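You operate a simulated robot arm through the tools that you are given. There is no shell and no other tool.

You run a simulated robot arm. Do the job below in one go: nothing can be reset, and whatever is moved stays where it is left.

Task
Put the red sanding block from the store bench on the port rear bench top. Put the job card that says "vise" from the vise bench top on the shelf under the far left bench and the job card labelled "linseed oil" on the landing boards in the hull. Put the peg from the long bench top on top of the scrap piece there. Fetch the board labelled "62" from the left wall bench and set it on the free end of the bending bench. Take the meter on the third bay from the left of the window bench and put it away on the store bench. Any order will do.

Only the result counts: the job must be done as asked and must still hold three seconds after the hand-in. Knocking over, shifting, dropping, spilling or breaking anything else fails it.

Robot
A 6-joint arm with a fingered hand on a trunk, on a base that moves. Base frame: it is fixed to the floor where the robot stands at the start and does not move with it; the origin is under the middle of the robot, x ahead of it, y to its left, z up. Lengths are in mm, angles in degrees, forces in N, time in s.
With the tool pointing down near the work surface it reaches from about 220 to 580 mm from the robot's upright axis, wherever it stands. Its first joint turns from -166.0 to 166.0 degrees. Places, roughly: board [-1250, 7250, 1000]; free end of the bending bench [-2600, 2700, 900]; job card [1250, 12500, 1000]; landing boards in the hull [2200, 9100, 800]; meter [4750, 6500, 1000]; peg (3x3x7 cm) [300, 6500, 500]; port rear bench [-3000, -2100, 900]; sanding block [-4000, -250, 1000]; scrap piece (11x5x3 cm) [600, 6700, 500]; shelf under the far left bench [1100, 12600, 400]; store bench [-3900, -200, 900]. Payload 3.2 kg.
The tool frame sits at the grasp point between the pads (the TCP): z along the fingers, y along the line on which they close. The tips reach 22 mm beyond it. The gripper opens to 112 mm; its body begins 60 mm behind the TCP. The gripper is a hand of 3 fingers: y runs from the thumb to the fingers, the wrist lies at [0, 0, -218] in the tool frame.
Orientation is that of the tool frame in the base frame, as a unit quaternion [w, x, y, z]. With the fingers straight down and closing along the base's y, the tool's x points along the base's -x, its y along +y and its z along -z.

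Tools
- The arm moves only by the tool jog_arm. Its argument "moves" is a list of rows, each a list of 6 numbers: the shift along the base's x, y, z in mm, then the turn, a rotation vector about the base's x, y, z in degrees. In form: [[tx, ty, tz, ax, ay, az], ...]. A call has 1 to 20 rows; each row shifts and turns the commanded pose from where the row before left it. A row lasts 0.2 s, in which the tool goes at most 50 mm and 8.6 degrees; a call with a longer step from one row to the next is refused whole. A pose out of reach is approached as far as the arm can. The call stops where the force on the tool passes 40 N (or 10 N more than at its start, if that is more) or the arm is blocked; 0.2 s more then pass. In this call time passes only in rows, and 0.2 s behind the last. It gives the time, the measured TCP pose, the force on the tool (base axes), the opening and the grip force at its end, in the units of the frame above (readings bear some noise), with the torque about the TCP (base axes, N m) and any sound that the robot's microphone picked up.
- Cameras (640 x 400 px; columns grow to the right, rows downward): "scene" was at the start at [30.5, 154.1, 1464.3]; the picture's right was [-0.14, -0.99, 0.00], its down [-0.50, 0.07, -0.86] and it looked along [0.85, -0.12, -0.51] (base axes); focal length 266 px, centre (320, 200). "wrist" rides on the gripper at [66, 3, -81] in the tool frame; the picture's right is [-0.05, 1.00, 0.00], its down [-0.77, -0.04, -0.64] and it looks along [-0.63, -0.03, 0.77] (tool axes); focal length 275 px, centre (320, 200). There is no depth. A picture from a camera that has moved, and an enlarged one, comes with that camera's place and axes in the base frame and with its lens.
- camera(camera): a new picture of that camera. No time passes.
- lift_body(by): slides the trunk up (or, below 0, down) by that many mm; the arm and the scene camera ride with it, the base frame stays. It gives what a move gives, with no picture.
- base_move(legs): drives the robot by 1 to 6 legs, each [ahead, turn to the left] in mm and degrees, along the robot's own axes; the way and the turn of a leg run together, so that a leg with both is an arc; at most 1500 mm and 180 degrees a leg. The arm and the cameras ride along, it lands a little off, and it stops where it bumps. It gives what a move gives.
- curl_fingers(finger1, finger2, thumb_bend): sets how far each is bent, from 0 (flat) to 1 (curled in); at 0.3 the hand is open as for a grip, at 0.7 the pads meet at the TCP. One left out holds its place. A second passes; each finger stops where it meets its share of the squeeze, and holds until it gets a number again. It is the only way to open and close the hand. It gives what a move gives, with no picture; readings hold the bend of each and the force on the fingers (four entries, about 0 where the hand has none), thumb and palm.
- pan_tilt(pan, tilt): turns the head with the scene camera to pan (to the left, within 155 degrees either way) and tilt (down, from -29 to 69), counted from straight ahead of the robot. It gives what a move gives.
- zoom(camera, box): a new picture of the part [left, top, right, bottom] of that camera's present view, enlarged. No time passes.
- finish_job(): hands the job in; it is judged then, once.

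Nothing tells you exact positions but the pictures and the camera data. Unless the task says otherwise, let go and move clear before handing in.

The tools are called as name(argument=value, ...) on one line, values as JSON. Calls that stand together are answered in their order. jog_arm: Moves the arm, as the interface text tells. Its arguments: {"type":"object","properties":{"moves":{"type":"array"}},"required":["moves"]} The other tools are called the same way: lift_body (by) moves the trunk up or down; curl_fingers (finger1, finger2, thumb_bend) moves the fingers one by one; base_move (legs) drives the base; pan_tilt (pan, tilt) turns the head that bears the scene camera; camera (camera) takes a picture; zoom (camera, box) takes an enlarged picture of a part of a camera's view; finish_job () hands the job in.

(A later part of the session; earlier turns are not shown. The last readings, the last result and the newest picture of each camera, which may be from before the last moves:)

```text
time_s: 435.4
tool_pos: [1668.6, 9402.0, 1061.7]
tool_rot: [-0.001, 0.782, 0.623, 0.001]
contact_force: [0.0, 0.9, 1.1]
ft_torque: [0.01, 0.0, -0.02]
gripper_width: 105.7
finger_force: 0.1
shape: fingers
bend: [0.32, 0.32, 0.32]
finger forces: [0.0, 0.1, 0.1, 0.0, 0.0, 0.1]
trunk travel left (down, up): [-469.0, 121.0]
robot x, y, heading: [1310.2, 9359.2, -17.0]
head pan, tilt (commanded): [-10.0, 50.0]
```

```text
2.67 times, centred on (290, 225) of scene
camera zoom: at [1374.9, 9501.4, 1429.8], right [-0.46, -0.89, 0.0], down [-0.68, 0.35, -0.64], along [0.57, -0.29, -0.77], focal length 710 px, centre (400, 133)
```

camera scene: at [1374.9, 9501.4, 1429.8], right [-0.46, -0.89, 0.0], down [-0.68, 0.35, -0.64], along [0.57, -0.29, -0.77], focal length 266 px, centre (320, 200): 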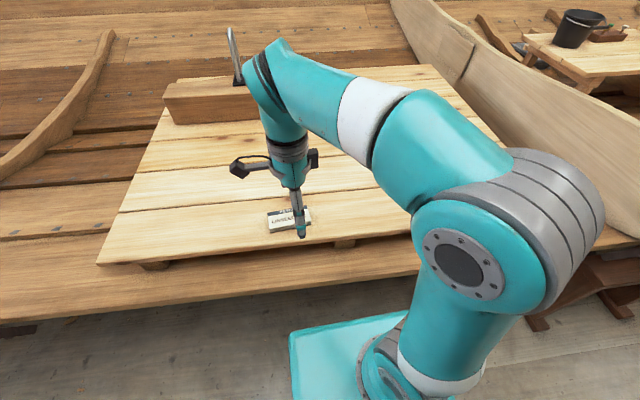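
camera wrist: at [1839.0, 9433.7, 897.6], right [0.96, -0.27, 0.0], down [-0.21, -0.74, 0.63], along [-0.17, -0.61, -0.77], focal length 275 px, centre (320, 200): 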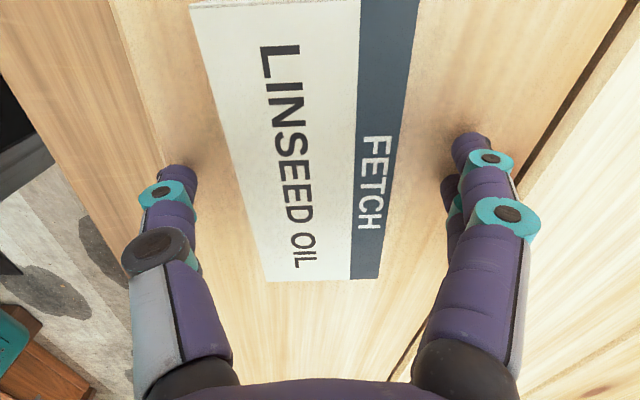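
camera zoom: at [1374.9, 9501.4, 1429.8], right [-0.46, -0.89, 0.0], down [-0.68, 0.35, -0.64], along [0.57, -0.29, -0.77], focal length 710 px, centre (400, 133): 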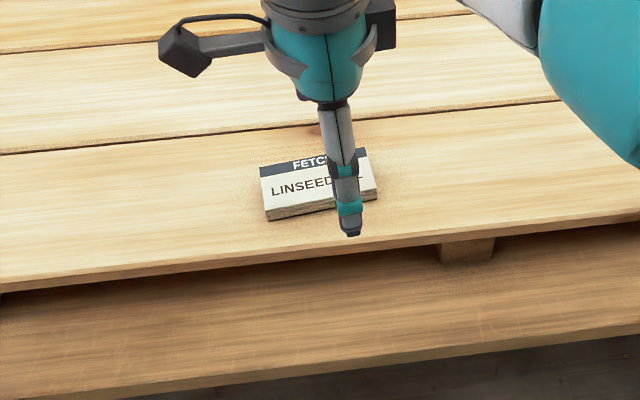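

The "LINSEED OIL" card is on the landing boards. The last item is the meter on the window bench, so I'll back out and drive down the left aisle and around the south end.

base_move(legs=[[-500, 0], [0, -93]])

pan_tilt(pan=0, tilt=20)

camera(camera="scene")

```text
time_s: 442.4
tool_pos: [848.5, 9153.4, 1062.2]
tool_rot: [0.0, 0.989, -0.145, 0.001]
contact_force: [-0.6, 0.2, 0.0]
ft_torque: [-0.02, 0.02, 0.0]
gripper_width: 105.9
finger_force: 0.2
shape: fingers
bend: [0.32, 0.32, 0.32]
finger forces: [0.0, 0.0, 0.0, 0.1, 0.0, 0.1]
trunk travel left (down, up): [-469.0, 121.0]
robot x, y, heading: [829.6, 9511.2, -111.0]
head pan, tilt (commanded): [-10.0, 50.0]
```

```text
time_s: 443.3
tool_pos: [849.1, 9153.0, 1061.6]
tool_rot: [0.0, 0.99, -0.144, 0.0]
contact_force: [0.2, 0.2, -0.1]
ft_torque: [-0.01, 0.02, 0.03]
gripper_width: 105.7
finger_force: 0.0
shape: fingers
bend: [0.32, 0.32, 0.32]
finger forces: [0.0, 0.0, 0.0, 0.0, 0.1, 0.0]
trunk travel left (down, up): [-469.0, 121.0]
robot x, y, heading: [834.2, 9509.0, -111.0]
head pan, tilt (commanded): [0.0, 20.0]
```

```text
taken
camera scene: at [975.0, 9420.2, 1475.3], right [-0.93, 0.36, 0.0], down [0.12, 0.32, -0.94], along [-0.34, -0.88, -0.34], focal length 266 px, centre (320, 200)
```

scene: 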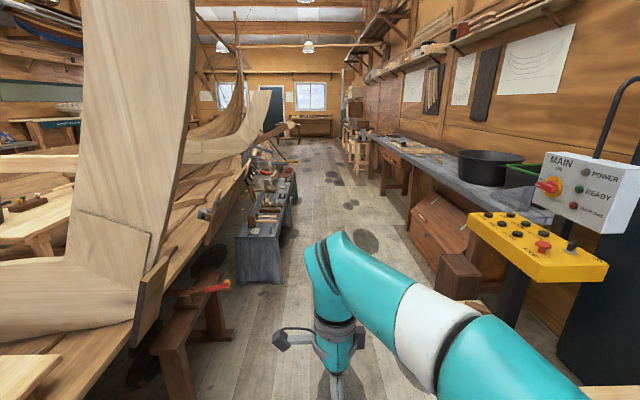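

The aisle is clear. I'll drive south along it.

base_move(legs=[[0, 1], [1500, 0], [1500, 0], [1500, 0]])

```text
time_s: 465.2
tool_pos: [-663.5, 4900.8, 1061.3]
tool_rot: [0.0, 0.991, -0.137, 0.001]
contact_force: [-0.1, -0.7, 0.3]
ft_torque: [0.0, -0.01, 0.01]
gripper_width: 105.8
finger_force: 0.1
shape: fingers
bend: [0.32, 0.32, 0.32]
finger forces: [0.0, 0.0, 0.1, 0.1, 0.0, 0.0]
trunk travel left (down, up): [-469.0, 121.0]
robot x, y, heading: [-686.3, 5257.9, -110.0]
head pan, tilt (commanded): [0.0, 20.0]
```

base_move(legs=[[1500, 0], [1500, 0], [0, 32], [1500, 0], [450, 0], [0, 72]])

pan_tilt(pan=40, tilt=15)

camera(camera="scene")

```text
time_s: 493.7
tool_pos: [-961.0, 667.8, 1061.9]
tool_rot: [0.0, 0.711, 0.703, 0.0]
contact_force: [-0.6, 0.4, -0.7]
ft_torque: [-0.01, 0.0, 0.03]
gripper_width: 105.9
finger_force: 0.0
shape: fingers
bend: [0.32, 0.32, 0.32]
finger forces: [0.0, 0.0, 0.1, 0.1, 0.0, 0.0]
trunk travel left (down, up): [-469.0, 121.0]
robot x, y, heading: [-1297.8, 552.3, -5.0]
head pan, tilt (commanded): [0.0, 20.0]
```

```text
time_s: 494.7
tool_pos: [-960.6, 668.4, 1061.6]
tool_rot: [0.0, 0.711, 0.703, 0.001]
contact_force: [-0.1, 0.0, 0.5]
ft_torque: [0.0, 0.02, -0.02]
gripper_width: 105.8
finger_force: 0.1
shape: fingers
bend: [0.32, 0.32, 0.32]
finger forces: [0.0, 0.1, 0.0, 0.0, 0.1, 0.0]
trunk travel left (down, up): [-469.0, 121.0]
robot x, y, heading: [-1296.9, 552.2, -5.0]
head pan, tilt (commanded): [40.0, 15.0]
```

```text
taken
camera scene: at [-1267.0, 776.6, 1483.5], right [0.57, -0.82, 0.0], down [-0.21, -0.15, -0.97], along [0.79, 0.55, -0.26], focal length 266 px, centre (320, 200)
```

scene: 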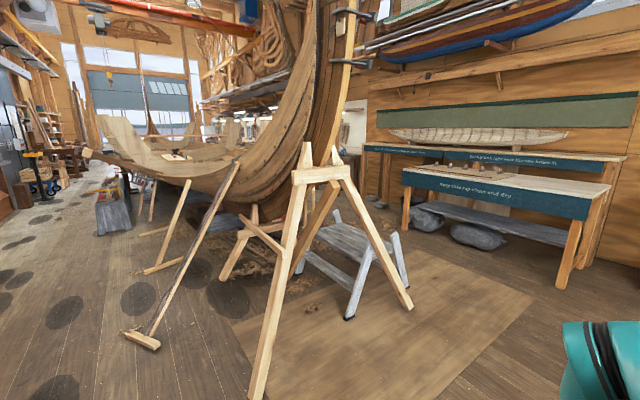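

base_move(legs=[[0, -3], [1500, 0], [400, 0], [0, 49], [1484, 0], [0, 28]])

pan_tilt(pan=0, tilt=15)

camera(camera="scene")

```text
time_s: 515.4
tool_pos: [1711.6, 1590.5, 1061.7]
tool_rot: [-0.001, 0.143, 0.99, 0.001]
contact_force: [0.9, -0.5, -0.5]
ft_torque: [-0.03, 0.01, 0.01]
gripper_width: 105.9
finger_force: 0.0
shape: fingers
bend: [0.32, 0.32, 0.32]
finger forces: [0.1, 0.0, 0.0, 0.0, 0.1, 0.0]
trunk travel left (down, up): [-469.0, 121.0]
robot x, y, heading: [1730.0, 1234.8, 69.3]
head pan, tilt (commanded): [40.0, 15.0]
```

```text
time_s: 516.4
tool_pos: [1712.7, 1591.3, 1060.7]
tool_rot: [-0.001, 0.143, 0.99, 0.001]
contact_force: [1.1, 0.2, 0.1]
ft_torque: [-0.02, -0.03, 0.0]
gripper_width: 106.0
finger_force: 0.1
shape: fingers
bend: [0.32, 0.32, 0.32]
finger forces: [0.1, 0.1, 0.0, 0.0, 0.1, 0.0]
trunk travel left (down, up): [-469.0, 121.0]
robot x, y, heading: [1732.1, 1234.2, 69.1]
head pan, tilt (commanded): [0.0, 15.0]
```

```text
taken
camera scene: at [1589.1, 1325.0, 1483.6], right [0.93, -0.36, 0.0], down [-0.09, -0.24, -0.97], along [0.34, 0.9, -0.26], focal length 266 px, centre (320, 200)
```

scene: 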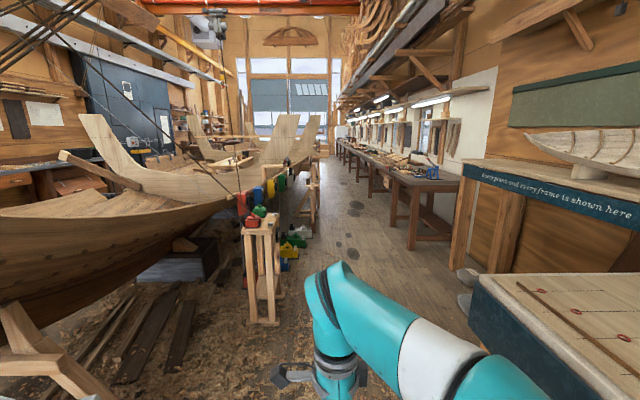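

The right-hand aisle to the window bench is open. I'll drive up between the clamp rack and the benches.

base_move(legs=[[0, -5], [1500, 0], [1500, 0], [0, 5]])

pan_tilt(pan=-25, tilt=15)

camera(camera="scene")

```text
time_s: 531.7
tool_pos: [2960.5, 4285.5, 1059.8]
tool_rot: [-0.001, 0.137, 0.991, 0.0]
contact_force: [0.1, 1.0, -0.1]
ft_torque: [-0.04, 0.0, -0.01]
gripper_width: 105.9
finger_force: 0.0
shape: fingers
bend: [0.32, 0.32, 0.32]
finger forces: [0.1, 0.1, 0.0, 0.0, 0.0, 0.0]
trunk travel left (down, up): [-469.0, 121.0]
robot x, y, heading: [2985.9, 3929.6, 70.0]
head pan, tilt (commanded): [0.0, 15.0]
```

```text
time_s: 532.6
tool_pos: [2959.3, 4286.5, 1061.4]
tool_rot: [-0.001, 0.137, 0.991, 0.0]
contact_force: [-0.7, 0.3, 0.0]
ft_torque: [-0.01, 0.0, 0.02]
gripper_width: 106.0
finger_force: 0.1
shape: fingers
bend: [0.32, 0.32, 0.32]
finger forces: [0.1, 0.0, 0.0, 0.1, 0.0, 0.0]
trunk travel left (down, up): [-469.0, 121.0]
robot x, y, heading: [2984.8, 3928.2, 70.0]
head pan, tilt (commanded): [-25.0, 15.0]
```

```text
taken
camera scene: at [2875.0, 3995.8, 1483.6], right [0.71, -0.71, 0.0], down [-0.18, -0.18, -0.97], along [0.68, 0.68, -0.26], focal length 266 px, centre (320, 200)
```

scene: 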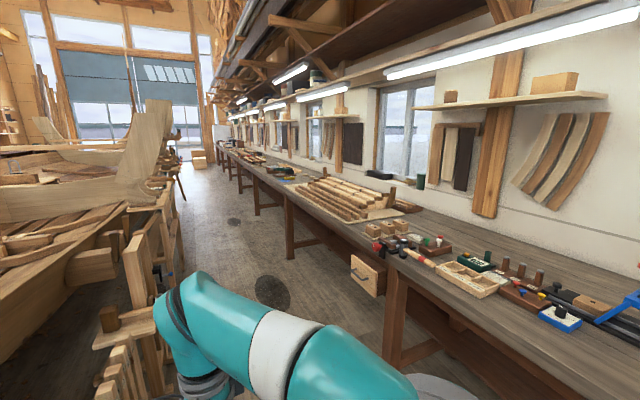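

The window bench runs along the right side. I'll drive further to the bay near (4750, 6500).

base_move(legs=[[0, -3], [1500, 0], [0, 3], [1300, 0]])

pan_tilt(pan=-60, tilt=25)

camera(camera="scene")

pan_tilt(pan=-20, tilt=15)

camera(camera="scene")

```text
time_s: 547.0
tool_pos: [4025.2, 6866.3, 1061.5]
tool_rot: [-0.001, 0.147, 0.989, 0.0]
contact_force: [-0.8, -0.3, 0.6]
ft_torque: [0.0, 0.01, 0.0]
gripper_width: 105.8
finger_force: 0.1
shape: fingers
bend: [0.32, 0.32, 0.32]
finger forces: [0.1, 0.0, 0.1, 0.0, 0.1, 0.0]
trunk travel left (down, up): [-469.0, 121.0]
robot x, y, heading: [4040.9, 6509.5, 68.6]
head pan, tilt (commanded): [-25.0, 15.0]
```

```text
time_s: 548.0
tool_pos: [4023.9, 6865.5, 1062.4]
tool_rot: [-0.001, 0.146, 0.989, 0.0]
contact_force: [-0.3, 0.4, 0.3]
ft_torque: [-0.01, -0.02, -0.01]
gripper_width: 106.0
finger_force: 0.0
shape: fingers
bend: [0.32, 0.32, 0.32]
finger forces: [0.1, 0.0, 0.0, 0.0, 0.1, 0.0]
trunk travel left (down, up): [-469.0, 121.0]
robot x, y, heading: [4040.4, 6512.3, 68.5]
head pan, tilt (commanded): [-60.0, 25.0]
```

```text
taken
camera scene: at [3956.8, 6528.4, 1467.4], right [0.15, -0.99, 0.0], down [-0.42, -0.06, -0.91], along [0.9, 0.14, -0.42], focal length 266 px, centre (320, 200)
```

scene: 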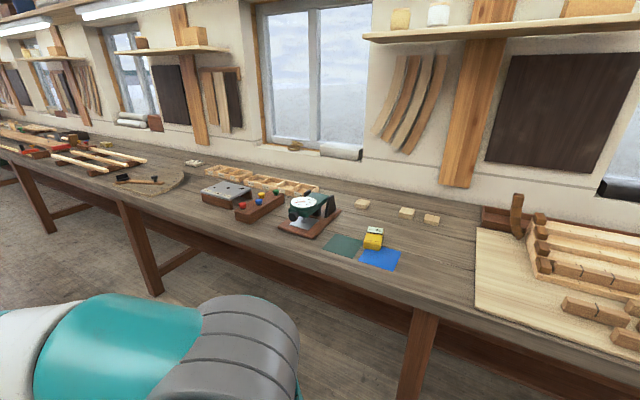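

```text
time_s: 549.1
tool_pos: [4024.8, 6866.1, 1062.4]
tool_rot: [-0.001, 0.147, 0.989, -0.001]
contact_force: [1.1, 0.5, 0.7]
ft_torque: [-0.02, 0.02, 0.01]
gripper_width: 105.9
finger_force: 0.0
shape: fingers
bend: [0.32, 0.32, 0.32]
finger forces: [0.1, 0.1, 0.1, 0.0, 0.0, 0.1]
trunk travel left (down, up): [-469.0, 121.0]
robot x, y, heading: [4042.4, 6508.4, 68.5]
head pan, tilt (commanded): [-20.0, 15.0]
```

```text
taken
camera scene: at [3927.5, 6584.4, 1483.5], right [0.75, -0.66, 0.0], down [-0.17, -0.19, -0.97], along [0.64, 0.73, -0.26], focal length 266 px, centre (320, 200)
```

scene: 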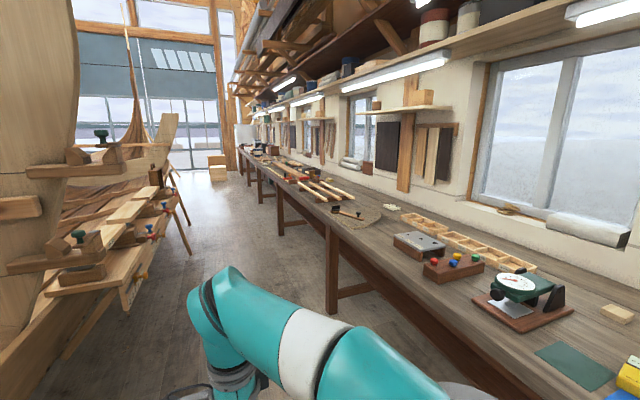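

I see a green dial gauge on a stand and a small yellow device near (4811, 6453). I'll zoom in to tell which one is the meter.

pan_tilt(pan=-70, tilt=30)

camera(camera="scene")

zoom(camera="scene", box=[220, 130, 420, 255])

```text
time_s: 550.2
tool_pos: [4024.6, 6866.8, 1061.3]
tool_rot: [-0.001, 0.147, 0.989, 0.0]
contact_force: [0.5, 0.2, -0.7]
ft_torque: [0.03, -0.03, 0.02]
gripper_width: 105.9
finger_force: 0.0
shape: fingers
bend: [0.32, 0.32, 0.32]
finger forces: [0.0, 0.0, 0.0, 0.1, 0.0, 0.0]
trunk travel left (down, up): [-469.0, 121.0]
robot x, y, heading: [4042.9, 6508.2, 68.4]
head pan, tilt (commanded): [-70.0, 30.0]
```

```text
taken
camera scene: at [3956.2, 6512.4, 1459.4], right [-0.02, -1.0, 0.0], down [-0.5, 0.01, -0.87], along [0.87, -0.02, -0.5], focal length 266 px, centre (320, 200)
```

scene: 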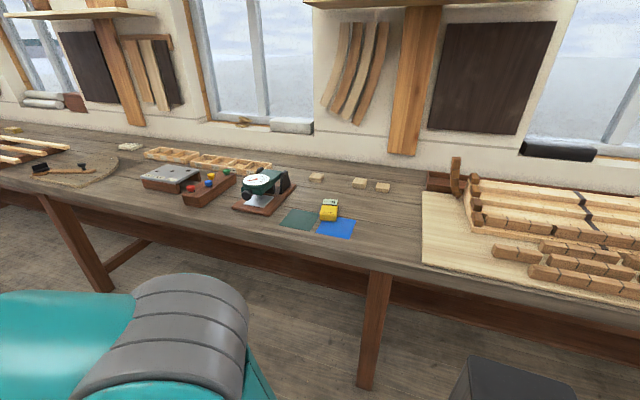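

```text
3.20 times, centred on (320, 192) of scene
camera zoom: at [3956.2, 6512.4, 1459.4], right [-0.02, -1.0, 0.0], down [-0.5, 0.01, -0.87], along [0.87, -0.02, -0.5], focal length 852 px, centre (320, 224)
```

zoom: 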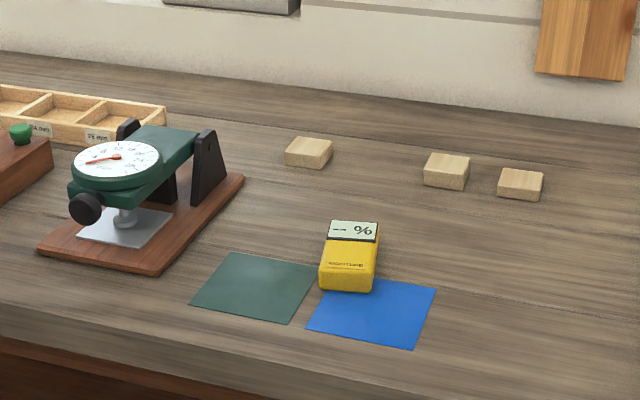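

The yellow "MOISTURE %" device is the meter. I'll move up 200 mm, turn to face the bench and approach.

base_move(legs=[[200, 0], [0, -88.5]])

pan_tilt(pan=0, tilt=40)

camera(camera="scene")

```text
time_s: 555.6
tool_pos: [4470.8, 6713.1, 1061.5]
tool_rot: [0.0, 0.801, 0.599, 0.002]
contact_force: [0.5, -0.3, 0.3]
ft_torque: [0.0, -0.03, 0.02]
gripper_width: 105.9
finger_force: 0.0
shape: fingers
bend: [0.32, 0.32, 0.32]
finger forces: [0.1, 0.0, 0.0, 0.1, 0.0, 0.1]
trunk travel left (down, up): [-469.0, 121.0]
robot x, y, heading: [4111.8, 6695.0, -20.8]
head pan, tilt (commanded): [-70.0, 30.0]
```

```text
time_s: 557.0
tool_pos: [4471.0, 6713.7, 1061.6]
tool_rot: [-0.001, 0.801, 0.599, 0.001]
contact_force: [0.0, -0.1, 0.9]
ft_torque: [0.0, -0.02, 0.01]
gripper_width: 106.0
finger_force: 0.1
shape: fingers
bend: [0.32, 0.32, 0.32]
finger forces: [0.0, 0.1, 0.1, 0.1, 0.0, 0.0]
trunk travel left (down, up): [-469.0, 121.0]
robot x, y, heading: [4115.1, 6695.0, -20.9]
head pan, tilt (commanded): [0.0, 40.0]
```

```text
taken
camera scene: at [4196.8, 6841.7, 1444.0], right [-0.36, -0.93, 0.0], down [-0.6, 0.23, -0.77], along [0.72, -0.27, -0.64], focal length 266 px, centre (320, 200)
```

scene: 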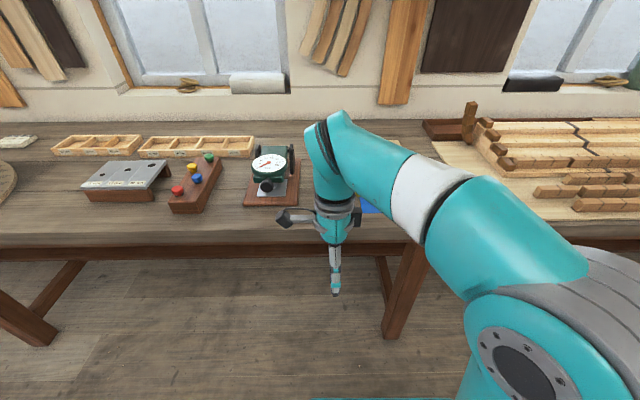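

base_move(legs=[[240, 0]])

jog_arm(moves=[[-15, -40, 0, 0, 0, 0], [-5, -40, 0, 0, 0, 0], [0, -45, 0, 0, 0, 0]])

camera(camera="scene")

camera(camera="wrist")

```text
time_s: 558.8
tool_pos: [4698.3, 6627.8, 1061.2]
tool_rot: [-0.001, 0.801, 0.598, 0.001]
contact_force: [0.8, 0.4, -0.1]
ft_torque: [0.01, 0.01, -0.01]
gripper_width: 106.1
finger_force: 0.0
shape: fingers
bend: [0.32, 0.32, 0.32]
finger forces: [0.0, 0.0, 0.0, 0.0, 0.0, 0.0]
trunk travel left (down, up): [-469.0, 121.0]
robot x, y, heading: [4340.4, 6608.5, -20.9]
head pan, tilt (commanded): [0.0, 40.0]
```

```text
time_s: 559.6
tool_pos: [4676.0, 6502.0, 1062.2]
tool_rot: [-0.001, 0.8, 0.599, 0.0]
contact_force: [-0.4, -0.5, 0.0]
ft_torque: [-0.01, 0.02, 0.01]
gripper_width: 106.0
finger_force: 0.0
shape: fingers
bend: [0.32, 0.32, 0.32]
finger forces: [0.0, 0.0, 0.1, 0.1, 0.0, 0.0]
trunk travel left (down, up): [-469.0, 121.0]
robot x, y, heading: [4340.6, 6607.8, -20.7]
head pan, tilt (commanded): [0.0, 40.0]
```

```text
taken
camera scene: at [4424.7, 6754.8, 1444.0], right [-0.36, -0.93, 0.0], down [-0.6, 0.23, -0.77], along [0.72, -0.27, -0.64], focal length 266 px, centre (320, 200)
```

scene: 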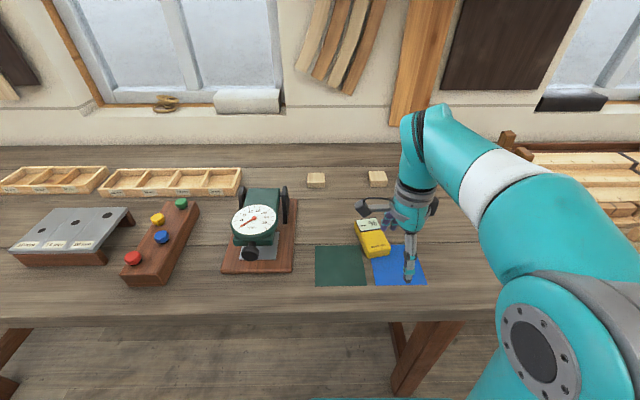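

```text
taken
camera wrist: at [4697.3, 6564.4, 1143.6], right [0.94, -0.33, 0.0], down [-0.25, -0.73, 0.63], along [-0.21, -0.6, -0.77], focal length 275 px, centre (320, 200)
```

wrist: 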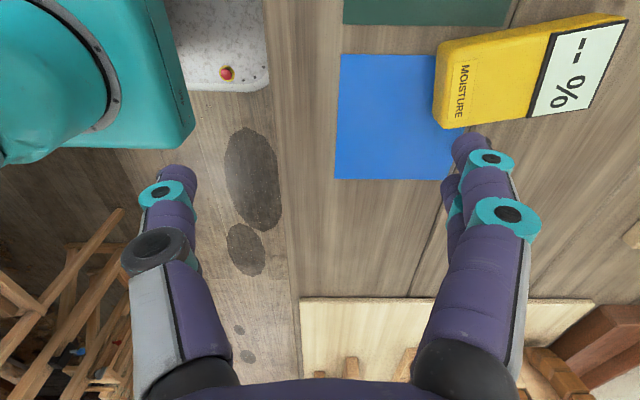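

The meter is about 113×61 mm, centred near (4814, 6463), lying mostly fore-aft beside the blue sheet. I'll rotate the hand about 95° so it closes across the meter's width and move above it.

jog_arm(moves=[[10, -2.7, -2, 0, 0, 7.9], [10, -2.7, -2, 0, 0, 7.9], [10, -2.7, -2, 0, 0, 7.9], [10, -2.7, -2, 0, 0, 7.9], [10, -2.7, -2, 0, 0, 7.9], [10, -2.7, -2, 0, 0, 7.9], [10, -2.7, -2, 0, 0, 7.9], [10, -2.7, -2, 0, 0, 7.9], [10, -2.7, -2, 0, 0, 7.9], [10, -2.7, -2, 0, 0, 7.9], [10, -2.7, -2, 0, 0, 7.9], [10, -2.7, -2, 0, 0, 7.8]])

camera(camera="wrist")

camera(camera="scene")

```text
time_s: 562.2
tool_pos: [4799.4, 6469.0, 1037.8]
tool_rot: [-0.001, 0.101, 0.995, 0.001]
contact_force: [-0.1, 0.4, 0.2]
ft_torque: [0.01, -0.02, 0.03]
gripper_width: 105.9
finger_force: 0.0
shape: fingers
bend: [0.32, 0.32, 0.32]
finger forces: [0.1, 0.1, 0.0, 0.0, 0.0, 0.0]
trunk travel left (down, up): [-469.0, 121.0]
robot x, y, heading: [4339.6, 6609.4, -20.8]
head pan, tilt (commanded): [0.0, 40.0]
```

```text
taken
camera wrist: at [4734.3, 6486.0, 1118.7], right [0.25, 0.97, 0.0], down [0.75, -0.19, 0.63], along [0.61, -0.16, -0.77], focal length 275 px, centre (320, 200)
```

wrist: 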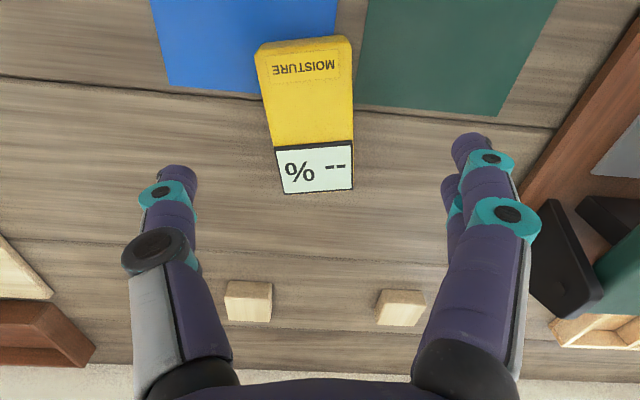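

```text
taken
camera scene: at [4424.8, 6755.0, 1444.0], right [-0.36, -0.93, 0.0], down [-0.6, 0.23, -0.77], along [0.72, -0.27, -0.64], focal length 266 px, centre (320, 200)
```

scene: 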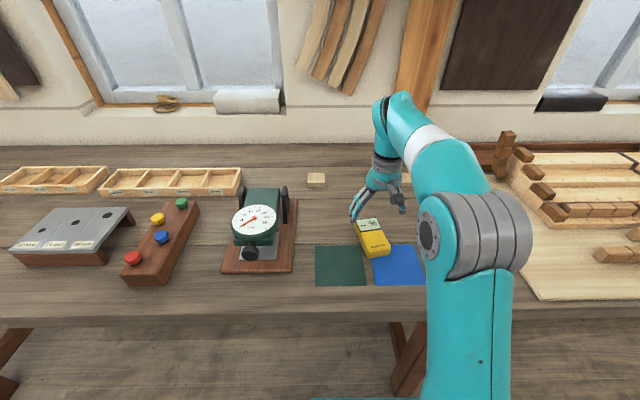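

The meter's centre is (4819, 6458) with its top at about z=928. Its near end overlaps the blue sheet, so I'll grip slightly toward its far end and keep the fingertips off the sheets.

jog_arm(moves=[[16, -6.5, -20, 0, 0, 1.5], [15.6, -6.5, -30, 0, 0, 0], [0, 0, -25, 0, 0, 0]])

camera(camera="wrist")

zoom(camera="scene", box=[300, 170, 460, 300])

```text
time_s: 563.0
tool_pos: [4829.7, 6458.1, 963.1]
tool_rot: [-0.001, 0.089, 0.996, 0.0]
contact_force: [0.1, -0.1, -0.3]
ft_torque: [0.02, 0.0, 0.0]
gripper_width: 106.1
finger_force: 0.1
shape: fingers
bend: [0.32, 0.32, 0.32]
finger forces: [0.1, 0.0, 0.1, 0.0, 0.1, 0.0]
trunk travel left (down, up): [-469.0, 121.0]
robot x, y, heading: [4341.2, 6609.6, -20.7]
head pan, tilt (commanded): [0.0, 40.0]
```

```text
taken
camera wrist: at [4764.1, 6472.9, 1045.1], right [0.22, 0.97, 0.0], down [0.75, -0.17, 0.63], along [0.62, -0.14, -0.77], focal length 275 px, centre (320, 200)
```

wrist: 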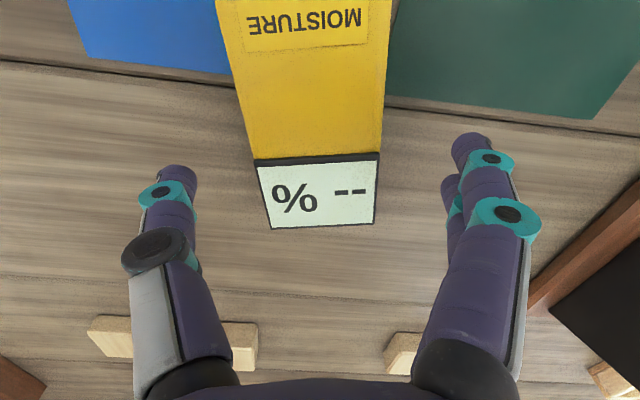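

```text
3.08 times, centred on (380, 235) of scene
camera zoom: at [4424.7, 6755.0, 1444.0], right [-0.36, -0.93, 0.0], down [-0.6, 0.23, -0.77], along [0.72, -0.27, -0.64], focal length 819 px, centre (135, 92)
```

zoom: 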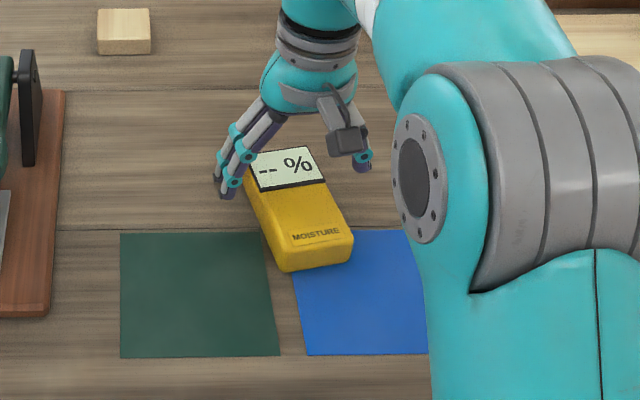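

jog_arm(moves=[[0, -1.5, -15, 0, 0, 0], [0, 0, -12, 0, 0, 0]])

curl_fingers(finger1=0.62, finger2=0.62, thumb_bend=0.62)

camera(camera="wrist")

zoom(camera="scene", box=[300, 170, 460, 300])

```text
time_s: 563.6
tool_pos: [4828.5, 6456.8, 937.4]
tool_rot: [-0.002, 0.09, 0.996, 0.0]
contact_force: [-1.2, -0.8, 0.3]
ft_torque: [0.01, 0.0, 0.01]
gripper_width: 106.3
finger_force: 0.1
shape: fingers
bend: [0.32, 0.32, 0.32]
finger forces: [0.1, 0.0, 0.0, 0.1, 0.0, 0.0]
trunk travel left (down, up): [-469.0, 121.0]
robot x, y, heading: [4347.7, 6605.5, -20.6]
head pan, tilt (commanded): [0.0, 40.0]
```

```text
time_s: 564.6
tool_pos: [4829.1, 6455.6, 937.2]
tool_rot: [-0.002, 0.09, 0.996, 0.001]
contact_force: [0.2, -0.5, 0.2]
ft_torque: [0.0, -0.01, -0.01]
gripper_width: 57.0
finger_force: 14.1
shape: fingers
bend: [0.51, 0.5, 0.55]
finger forces: [7.0, 7.1, 0.1, 0.0, 13.7, 0.0]
trunk travel left (down, up): [-469.0, 121.0]
robot x, y, heading: [4340.4, 6610.2, -20.7]
head pan, tilt (commanded): [0.0, 40.0]
```

```text
taken
camera wrist: at [4764.0, 6471.1, 1018.3], right [0.22, 0.97, 0.0], down [0.75, -0.17, 0.63], along [0.62, -0.14, -0.77], focal length 275 px, centre (320, 200)
```

wrist: 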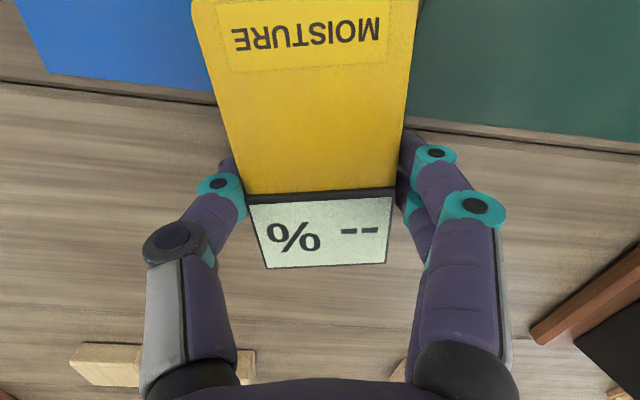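

```text
3.08 times, centred on (380, 235) of scene
camera zoom: at [4424.8, 6755.0, 1444.0], right [-0.36, -0.93, 0.0], down [-0.6, 0.23, -0.77], along [0.72, -0.27, -0.64], focal length 819 px, centre (135, 92)
```

zoom: 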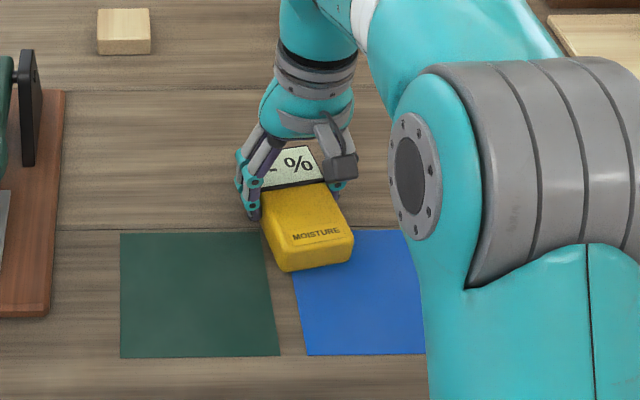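

The meter is gripped at 57 mm with 14 N and the sheets haven't moved. I'll lift a little and check.

jog_arm(moves=[[0, 0, 10, 0, 0, 0], [0, 0, 25, 0, 0, 0]])

camera(camera="wrist")

zoom(camera="scene", box=[300, 170, 460, 300])

```text
time_s: 565.2
tool_pos: [4829.7, 6455.5, 972.0]
tool_rot: [-0.001, 0.09, 0.996, 0.0]
contact_force: [0.7, 0.1, -1.5]
ft_torque: [0.0, -0.01, -0.01]
gripper_width: 57.0
finger_force: 14.3
shape: fingers
bend: [0.51, 0.5, 0.55]
finger forces: [6.9, 7.1, 0.0, 0.0, 13.6, 0.0]
trunk travel left (down, up): [-469.0, 121.0]
robot x, y, heading: [4340.4, 6609.8, -20.7]
head pan, tilt (commanded): [0.0, 40.0]
```

```text
taken
camera wrist: at [4764.7, 6470.8, 1053.8], right [0.22, 0.97, 0.0], down [0.75, -0.17, 0.63], along [0.62, -0.14, -0.77], focal length 275 px, centre (320, 200)
```

wrist: 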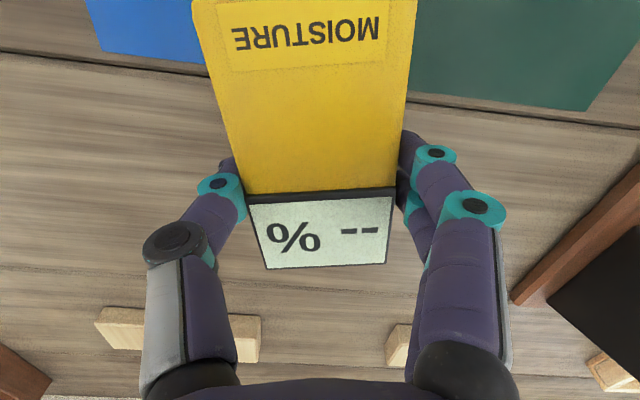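

```text
3.08 times, centred on (380, 235) of scene
camera zoom: at [4424.7, 6755.0, 1444.0], right [-0.36, -0.93, 0.0], down [-0.6, 0.23, -0.77], along [0.72, -0.27, -0.64], focal length 819 px, centre (135, 92)
```

zoom: 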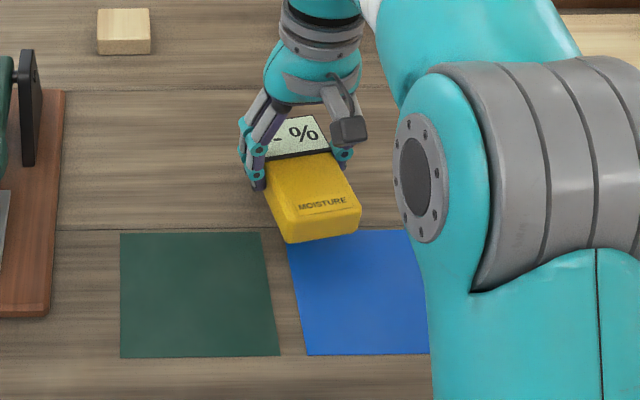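

The meter is lifted and both sheets stayed put. I'll raise it, pull the arm in, back off and turn for the trip to the store bench.

jog_arm(moves=[[0, 0, 40, 0, 0, 0], [0, 0, 35, 0, 0, 0], [-40.5, 12.8, 5, 0, 0, 0], [-40.5, 12.8, 5, 0, 0, 0], [-40.5, 12.8, 0, 0, 0, 0], [-40.5, 12.8, 0, 0, 0, 0]])

base_move(legs=[[-250, 0], [0, -91]])

pan_tilt(pan=0, tilt=20)

camera(camera="scene")

```text
time_s: 566.6
tool_pos: [4667.3, 6508.7, 1055.3]
tool_rot: [-0.001, 0.09, 0.996, 0.0]
contact_force: [0.1, -0.5, -1.3]
ft_torque: [0.02, -0.02, 0.0]
gripper_width: 56.6
finger_force: 13.4
shape: fingers
bend: [0.51, 0.5, 0.55]
finger forces: [7.0, 7.1, 0.1, 0.1, 13.8, 0.0]
trunk travel left (down, up): [-469.0, 121.0]
robot x, y, heading: [4342.1, 6606.4, -20.6]
head pan, tilt (commanded): [0.0, 40.0]
```

```text
time_s: 572.3
tool_pos: [3996.8, 6374.2, 1053.2]
tool_rot: [-0.001, 0.775, 0.632, 0.001]
contact_force: [-0.1, -0.6, -1.5]
ft_torque: [-0.01, 0.0, -0.01]
gripper_width: 56.7
finger_force: 14.4
shape: fingers
bend: [0.51, 0.51, 0.55]
finger forces: [6.8, 6.9, 0.0, 0.0, 13.7, 0.1]
trunk travel left (down, up): [-469.0, 121.0]
robot x, y, heading: [4107.5, 6698.9, -112.2]
head pan, tilt (commanded): [0.0, 40.0]
```

```text
time_s: 573.2
tool_pos: [3997.7, 6374.7, 1055.0]
tool_rot: [-0.001, 0.775, 0.632, 0.001]
contact_force: [-0.4, 0.5, -1.0]
ft_torque: [0.0, -0.04, -0.02]
gripper_width: 56.7
finger_force: 13.7
shape: fingers
bend: [0.51, 0.51, 0.55]
finger forces: [6.8, 7.1, 0.0, 0.1, 13.8, 0.1]
trunk travel left (down, up): [-469.0, 121.0]
robot x, y, heading: [4104.0, 6700.8, -112.5]
head pan, tilt (commanded): [0.0, 20.0]
```

```text
taken
camera scene: at [4247.7, 6606.2, 1475.3], right [-0.93, 0.38, 0.0], down [0.13, 0.32, -0.94], along [-0.35, -0.87, -0.34], focal length 266 px, centre (320, 200)
```

scene: 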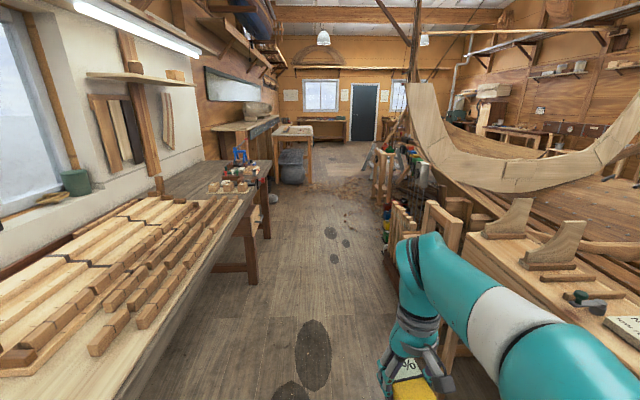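

The way back down the right aisle is clear. I'll drive back south.

base_move(legs=[[0, 0.7], [1500, 0], [1500, 0], [0, -3.4], [1500, 0], [1450, 0]])

camera(camera="scene")

camera(camera="wrist")

```text
time_s: 602.3
tool_pos: [1656.0, 887.7, 1055.2]
tool_rot: [-0.001, 0.784, 0.62, 0.001]
contact_force: [0.2, -0.9, -1.1]
ft_torque: [0.01, 0.03, -0.03]
gripper_width: 56.5
finger_force: 13.5
shape: fingers
bend: [0.51, 0.51, 0.55]
finger forces: [6.8, 7.1, 0.0, 0.0, 13.8, 0.0]
trunk travel left (down, up): [-469.0, 121.0]
robot x, y, heading: [1774.9, 1208.1, -114.0]
head pan, tilt (commanded): [0.0, 20.0]
```

```text
taken
camera scene: at [1913.1, 1112.7, 1475.4], right [-0.91, 0.4, 0.0], down [0.14, 0.31, -0.94], along [-0.38, -0.86, -0.34], focal length 266 px, centre (320, 200)
```

scene: 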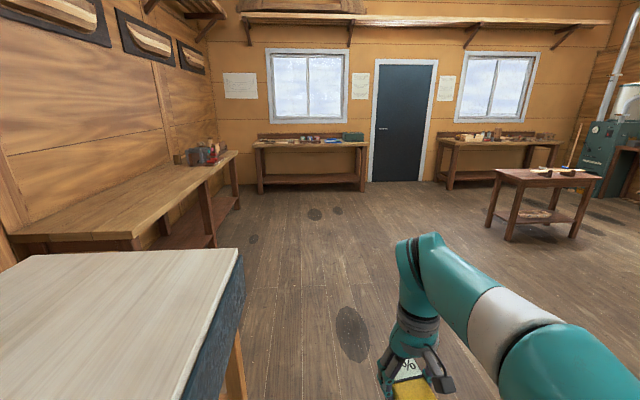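

```text
taken
camera wrist: at [1673.3, 951.9, 1135.7], right [0.96, -0.28, 0.0], down [-0.21, -0.74, 0.63], along [-0.17, -0.61, -0.77], focal length 275 px, centre (320, 200)
```

wrist: 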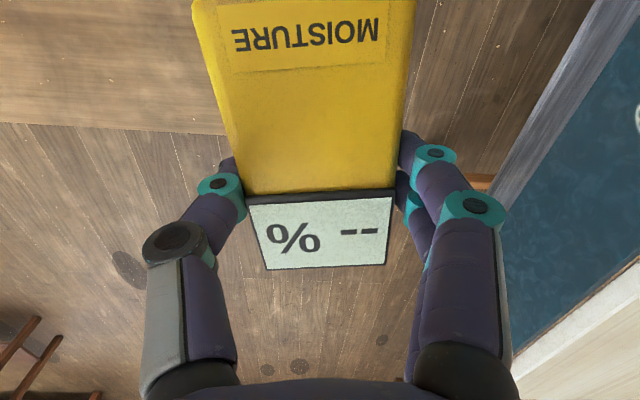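

base_move(legs=[[0, -28.3], [1485, 0], [0, -45.3], [1500, 0], [414, 0], [0, 20]])

camera(camera="scene")

```text
time_s: 623.4
tool_pos: [-1608.3, 460.8, 1053.5]
tool_rot: [0.0, 0.982, 0.188, 0.0]
contact_force: [0.6, 0.0, -1.2]
ft_torque: [0.01, -0.01, 0.0]
gripper_width: 56.6
finger_force: 13.3
shape: fingers
bend: [0.51, 0.51, 0.55]
finger forces: [6.9, 7.0, 0.1, 0.0, 13.8, 0.0]
trunk travel left (down, up): [-469.0, 121.0]
robot x, y, heading: [-1276.2, 551.3, -168.9]
head pan, tilt (commanded): [0.0, 20.0]
```

```text
taken
camera scene: at [-1276.4, 380.8, 1475.4], right [-0.19, 0.98, 0.0], down [0.34, 0.07, -0.94], along [-0.92, -0.18, -0.34], focal length 266 px, centre (320, 200)
```

scene: 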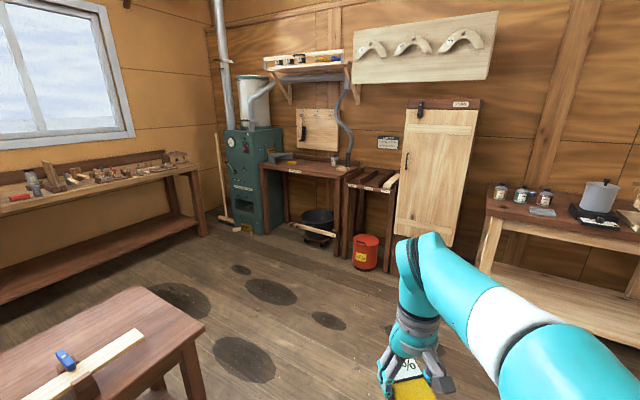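

The store bench is ahead, and the spot where the red block was is free for the meter. I'll drive back to the same standing point I used before.

base_move(legs=[[0, 0.8], [1255, 0], [0, 24], [1090, 0], [0, -55.5]])

pan_tilt(pan=0, tilt=45)

camera(camera="scene")

camera(camera="wrist")

```text
time_s: 638.9
tool_pos: [-3704.3, -279.5, 1053.4]
tool_rot: [0.0, 0.998, -0.064, 0.0]
contact_force: [-0.2, 0.7, -1.9]
ft_torque: [0.04, 0.01, 0.0]
gripper_width: 56.6
finger_force: 13.6
shape: fingers
bend: [0.51, 0.51, 0.55]
finger forces: [6.8, 7.0, 0.0, 0.0, 13.7, 0.0]
trunk travel left (down, up): [-469.0, 121.0]
robot x, y, heading: [-3372.3, -362.6, 162.1]
head pan, tilt (commanded): [0.0, 20.0]
```

```text
time_s: 639.8
tool_pos: [-3704.2, -280.2, 1055.1]
tool_rot: [0.0, 0.998, -0.063, 0.0]
contact_force: [0.1, 0.3, -1.3]
ft_torque: [-0.01, 0.02, 0.0]
gripper_width: 56.7
finger_force: 14.2
shape: fingers
bend: [0.51, 0.51, 0.55]
finger forces: [6.7, 7.0, 0.0, 0.1, 13.7, 0.0]
trunk travel left (down, up): [-469.0, 121.0]
robot x, y, heading: [-3371.7, -366.9, 162.2]
head pan, tilt (commanded): [0.0, 45.0]
```

```text
taken
camera scene: at [-3442.9, -515.1, 1436.8], right [0.31, 0.95, 0.0], down [0.67, -0.22, -0.71], along [-0.67, 0.22, -0.71], focal length 266 px, centre (320, 200)
```

scene: 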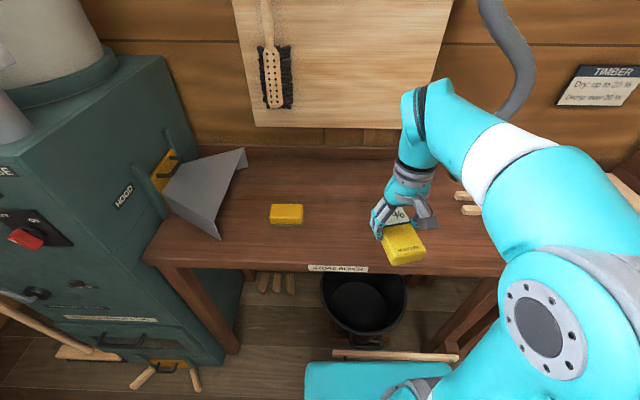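

```text
taken
camera wrist: at [-3640.7, -292.1, 1135.7], right [-0.17, -0.98, 0.0], down [-0.76, 0.13, 0.63], along [-0.62, 0.11, -0.77], focal length 275 px, centre (320, 200)
```

wrist: 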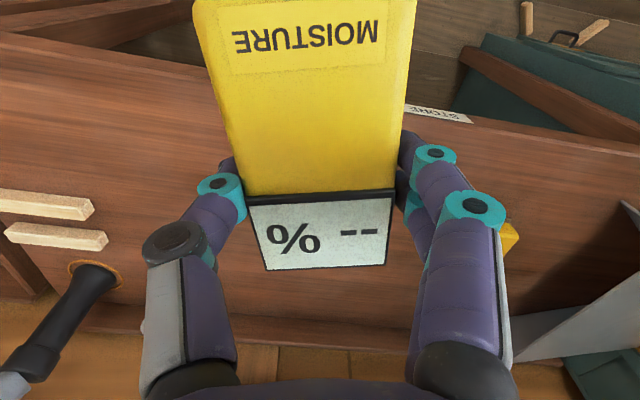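

The spot in front of me is clear between the yellow block and the tin. I'll move forward 75 mm, then bring the meter over it.

base_move(legs=[[75, 0]])

jog_arm(moves=[[-38, 6, 0, 0, 0, 0], [-38, 6, 0, 0, 0, 0], [-38, 6, -15, 0, 0, 0], [-38, 6, -20, 0, 0, 0]])

camera(camera="scene")

camera(camera="wrist")

```text
time_s: 640.8
tool_pos: [-3777.8, -257.8, 1054.0]
tool_rot: [0.001, 0.998, -0.064, 0.002]
contact_force: [0.9, 0.2, -2.0]
ft_torque: [0.01, 0.02, 0.0]
gripper_width: 56.6
finger_force: 14.5
shape: fingers
bend: [0.51, 0.51, 0.55]
finger forces: [6.8, 7.0, 0.1, 0.0, 13.7, 0.0]
trunk travel left (down, up): [-469.0, 121.0]
robot x, y, heading: [-3447.6, -341.7, 162.3]
head pan, tilt (commanded): [0.0, 45.0]
```

```text
time_s: 641.8
tool_pos: [-3929.4, -233.0, 1018.7]
tool_rot: [0.0, 0.998, -0.063, 0.002]
contact_force: [0.8, 0.3, -1.5]
ft_torque: [0.03, 0.03, 0.01]
gripper_width: 56.6
finger_force: 13.8
shape: fingers
bend: [0.51, 0.51, 0.55]
finger forces: [6.8, 6.9, 0.1, 0.1, 13.7, 0.0]
trunk travel left (down, up): [-469.0, 121.0]
robot x, y, heading: [-3444.0, -340.0, 162.2]
head pan, tilt (commanded): [0.0, 45.0]
```

```text
taken
camera scene: at [-3515.1, -492.0, 1436.7], right [0.31, 0.95, 0.0], down [0.67, -0.22, -0.71], along [-0.67, 0.22, -0.71], focal length 266 px, centre (320, 200)
```

scene: 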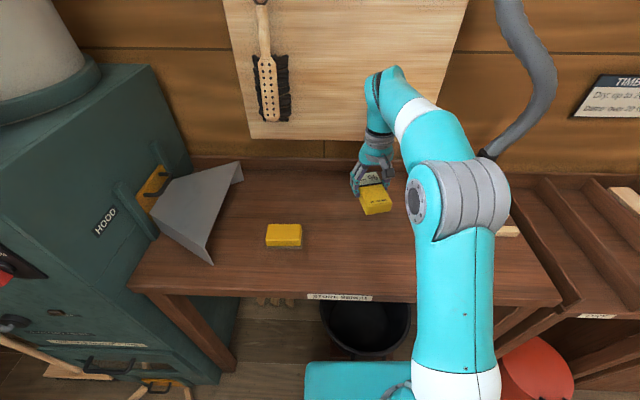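

```text
taken
camera wrist: at [-3865.2, -244.0, 1099.3], right [-0.17, -0.98, 0.0], down [-0.76, 0.13, 0.63], along [-0.62, 0.11, -0.77], focal length 275 px, centre (320, 200)
```

wrist: 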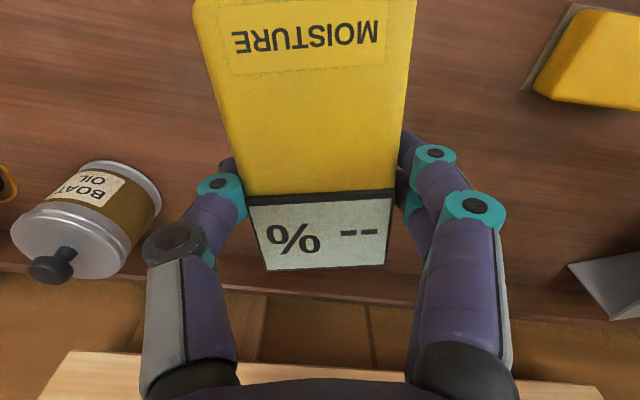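

Nothing is below the meter. I'll lower to near the bench top.

jog_arm(moves=[[0, 0, -40, 0, 0, 0], [0, 0, -40, 0, 0, 0], [0, 0, -25, 0, 0, 0]])

zoom(camera="scene", box=[240, 140, 440, 280])

```text
time_s: 642.6
tool_pos: [-3929.2, -234.5, 912.7]
tool_rot: [0.001, 0.998, -0.064, 0.001]
contact_force: [0.2, -0.1, -2.2]
ft_torque: [0.02, 0.02, 0.0]
gripper_width: 56.5
finger_force: 13.4
shape: fingers
bend: [0.51, 0.51, 0.55]
finger forces: [6.8, 7.0, 0.0, 0.1, 13.8, 0.0]
trunk travel left (down, up): [-469.0, 121.0]
robot x, y, heading: [-3444.6, -337.0, 162.2]
head pan, tilt (commanded): [0.0, 45.0]
```

```text
2.86 times, centred on (340, 210) of scene
camera zoom: at [-3514.4, -492.1, 1436.8], right [0.31, 0.95, 0.0], down [0.67, -0.22, -0.71], along [-0.67, 0.22, -0.71], focal length 760 px, centre (263, 171)
```

zoom: 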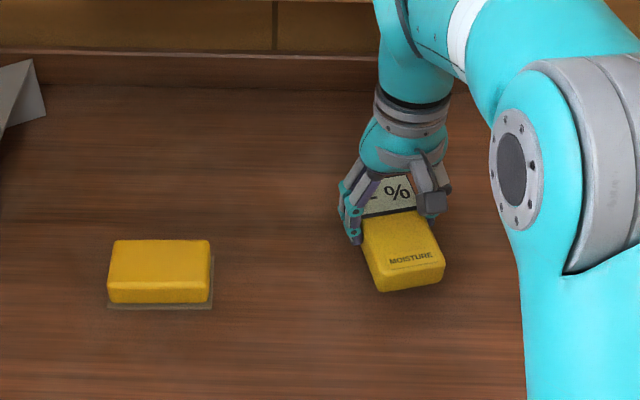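

jog_arm(moves=[[0, 0, -5, 0, 0, 0]])

jog_arm(moves=[[0, 0, -4, 0, 0, 0]])

jog_arm(moves=[[0, 0, -3, 0, 0, 0]])

```text
time_s: 643.0
tool_pos: [-3929.2, -233.7, 908.7]
tool_rot: [0.0, 0.998, -0.064, 0.001]
contact_force: [0.9, 0.2, -1.2]
ft_torque: [-0.02, 0.01, -0.01]
gripper_width: 56.8
finger_force: 14.4
shape: fingers
bend: [0.51, 0.51, 0.55]
finger forces: [6.8, 7.1, 0.1, 0.0, 13.6, 0.0]
trunk travel left (down, up): [-469.0, 121.0]
robot x, y, heading: [-3444.4, -341.4, 162.2]
head pan, tilt (commanded): [0.0, 45.0]
```

```text
time_s: 643.4
tool_pos: [-3929.1, -233.8, 904.5]
tool_rot: [0.0, 0.998, -0.063, 0.0]
contact_force: [-0.6, -0.4, -2.5]
ft_torque: [-0.01, 0.06, 0.02]
gripper_width: 56.4
finger_force: 14.1
shape: fingers
bend: [0.51, 0.51, 0.55]
finger forces: [6.8, 7.0, 0.1, 0.0, 13.7, 0.1]
trunk travel left (down, up): [-469.0, 121.0]
robot x, y, heading: [-3441.8, -342.1, 162.1]
head pan, tilt (commanded): [0.0, 45.0]
```

```text
time_s: 643.8
tool_pos: [-3928.2, -233.7, 900.7]
tool_rot: [0.0, 0.998, -0.063, 0.001]
contact_force: [0.5, 0.3, -1.9]
ft_torque: [0.01, 0.02, 0.0]
gripper_width: 56.8
finger_force: 13.9
shape: fingers
bend: [0.51, 0.51, 0.55]
finger forces: [6.8, 7.1, 0.0, 0.0, 13.7, 0.0]
trunk travel left (down, up): [-469.0, 121.0]
robot x, y, heading: [-3443.4, -341.2, 162.3]
head pan, tilt (commanded): [0.0, 45.0]
```

No contact yet. I'll continue in small steps, stopping at contact.

jog_arm(moves=[[0, 0, -2.5, 0, 0, 0]])

jog_arm(moves=[[0, 0, -2.5, 0, 0, 0]])

```text
time_s: 644.2
tool_pos: [-3928.9, -234.0, 899.6]
tool_rot: [0.0, 0.998, -0.064, 0.002]
contact_force: [0.1, -0.9, -2.1]
ft_torque: [-0.02, 0.03, 0.01]
gripper_width: 56.4
finger_force: 14.1
shape: fingers
bend: [0.51, 0.51, 0.55]
finger forces: [6.9, 6.9, 0.0, 0.0, 13.6, 0.0]
trunk travel left (down, up): [-469.0, 121.0]
robot x, y, heading: [-3445.7, -336.9, 162.2]
head pan, tilt (commanded): [0.0, 45.0]
```

```text
time_s: 644.6
tool_pos: [-3928.6, -234.0, 897.4]
tool_rot: [0.0, 0.998, -0.063, 0.001]
contact_force: [-0.1, -0.1, -1.3]
ft_torque: [0.0, -0.03, 0.01]
gripper_width: 56.4
finger_force: 13.7
shape: fingers
bend: [0.51, 0.51, 0.55]
finger forces: [6.9, 6.9, 0.0, 0.0, 13.8, 0.1]
trunk travel left (down, up): [-469.0, 121.0]
robot x, y, heading: [-3443.4, -339.5, 162.1]
head pan, tilt (commanded): [0.0, 45.0]
```

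jog_arm(moves=[[0, 0, -2, 0, 0, 0]])

jog_arm(moves=[[0, 0, -2, 0, 0, 0]])

```text
time_s: 645.0
tool_pos: [-3928.7, -233.1, 896.2]
tool_rot: [0.0, 0.998, -0.064, 0.001]
contact_force: [-1.1, -0.5, 4.0]
ft_torque: [-0.07, 0.02, 0.01]
gripper_width: 56.3
finger_force: 14.6
shape: fingers
bend: [0.51, 0.51, 0.55]
finger forces: [7.4, 7.3, 0.0, 0.1, 14.5, 0.1]
trunk travel left (down, up): [-469.0, 121.0]
robot x, y, heading: [-3443.0, -335.2, 162.2]
head pan, tilt (commanded): [0.0, 45.0]
```

```text
time_s: 645.4
tool_pos: [-3927.6, -233.7, 894.6]
tool_rot: [-0.001, 0.998, -0.064, -0.001]
contact_force: [-3.5, -0.5, 16.0]
ft_torque: [-0.1, 0.06, 0.02]
gripper_width: 56.6
finger_force: 15.6
shape: fingers
bend: [0.52, 0.51, 0.55]
finger forces: [8.0, 7.9, 0.1, 0.0, 15.3, 0.1]
trunk travel left (down, up): [-469.0, 121.0]
robot x, y, heading: [-3444.9, -339.8, 162.1]
head pan, tilt (commanded): [0.0, 45.0]
```

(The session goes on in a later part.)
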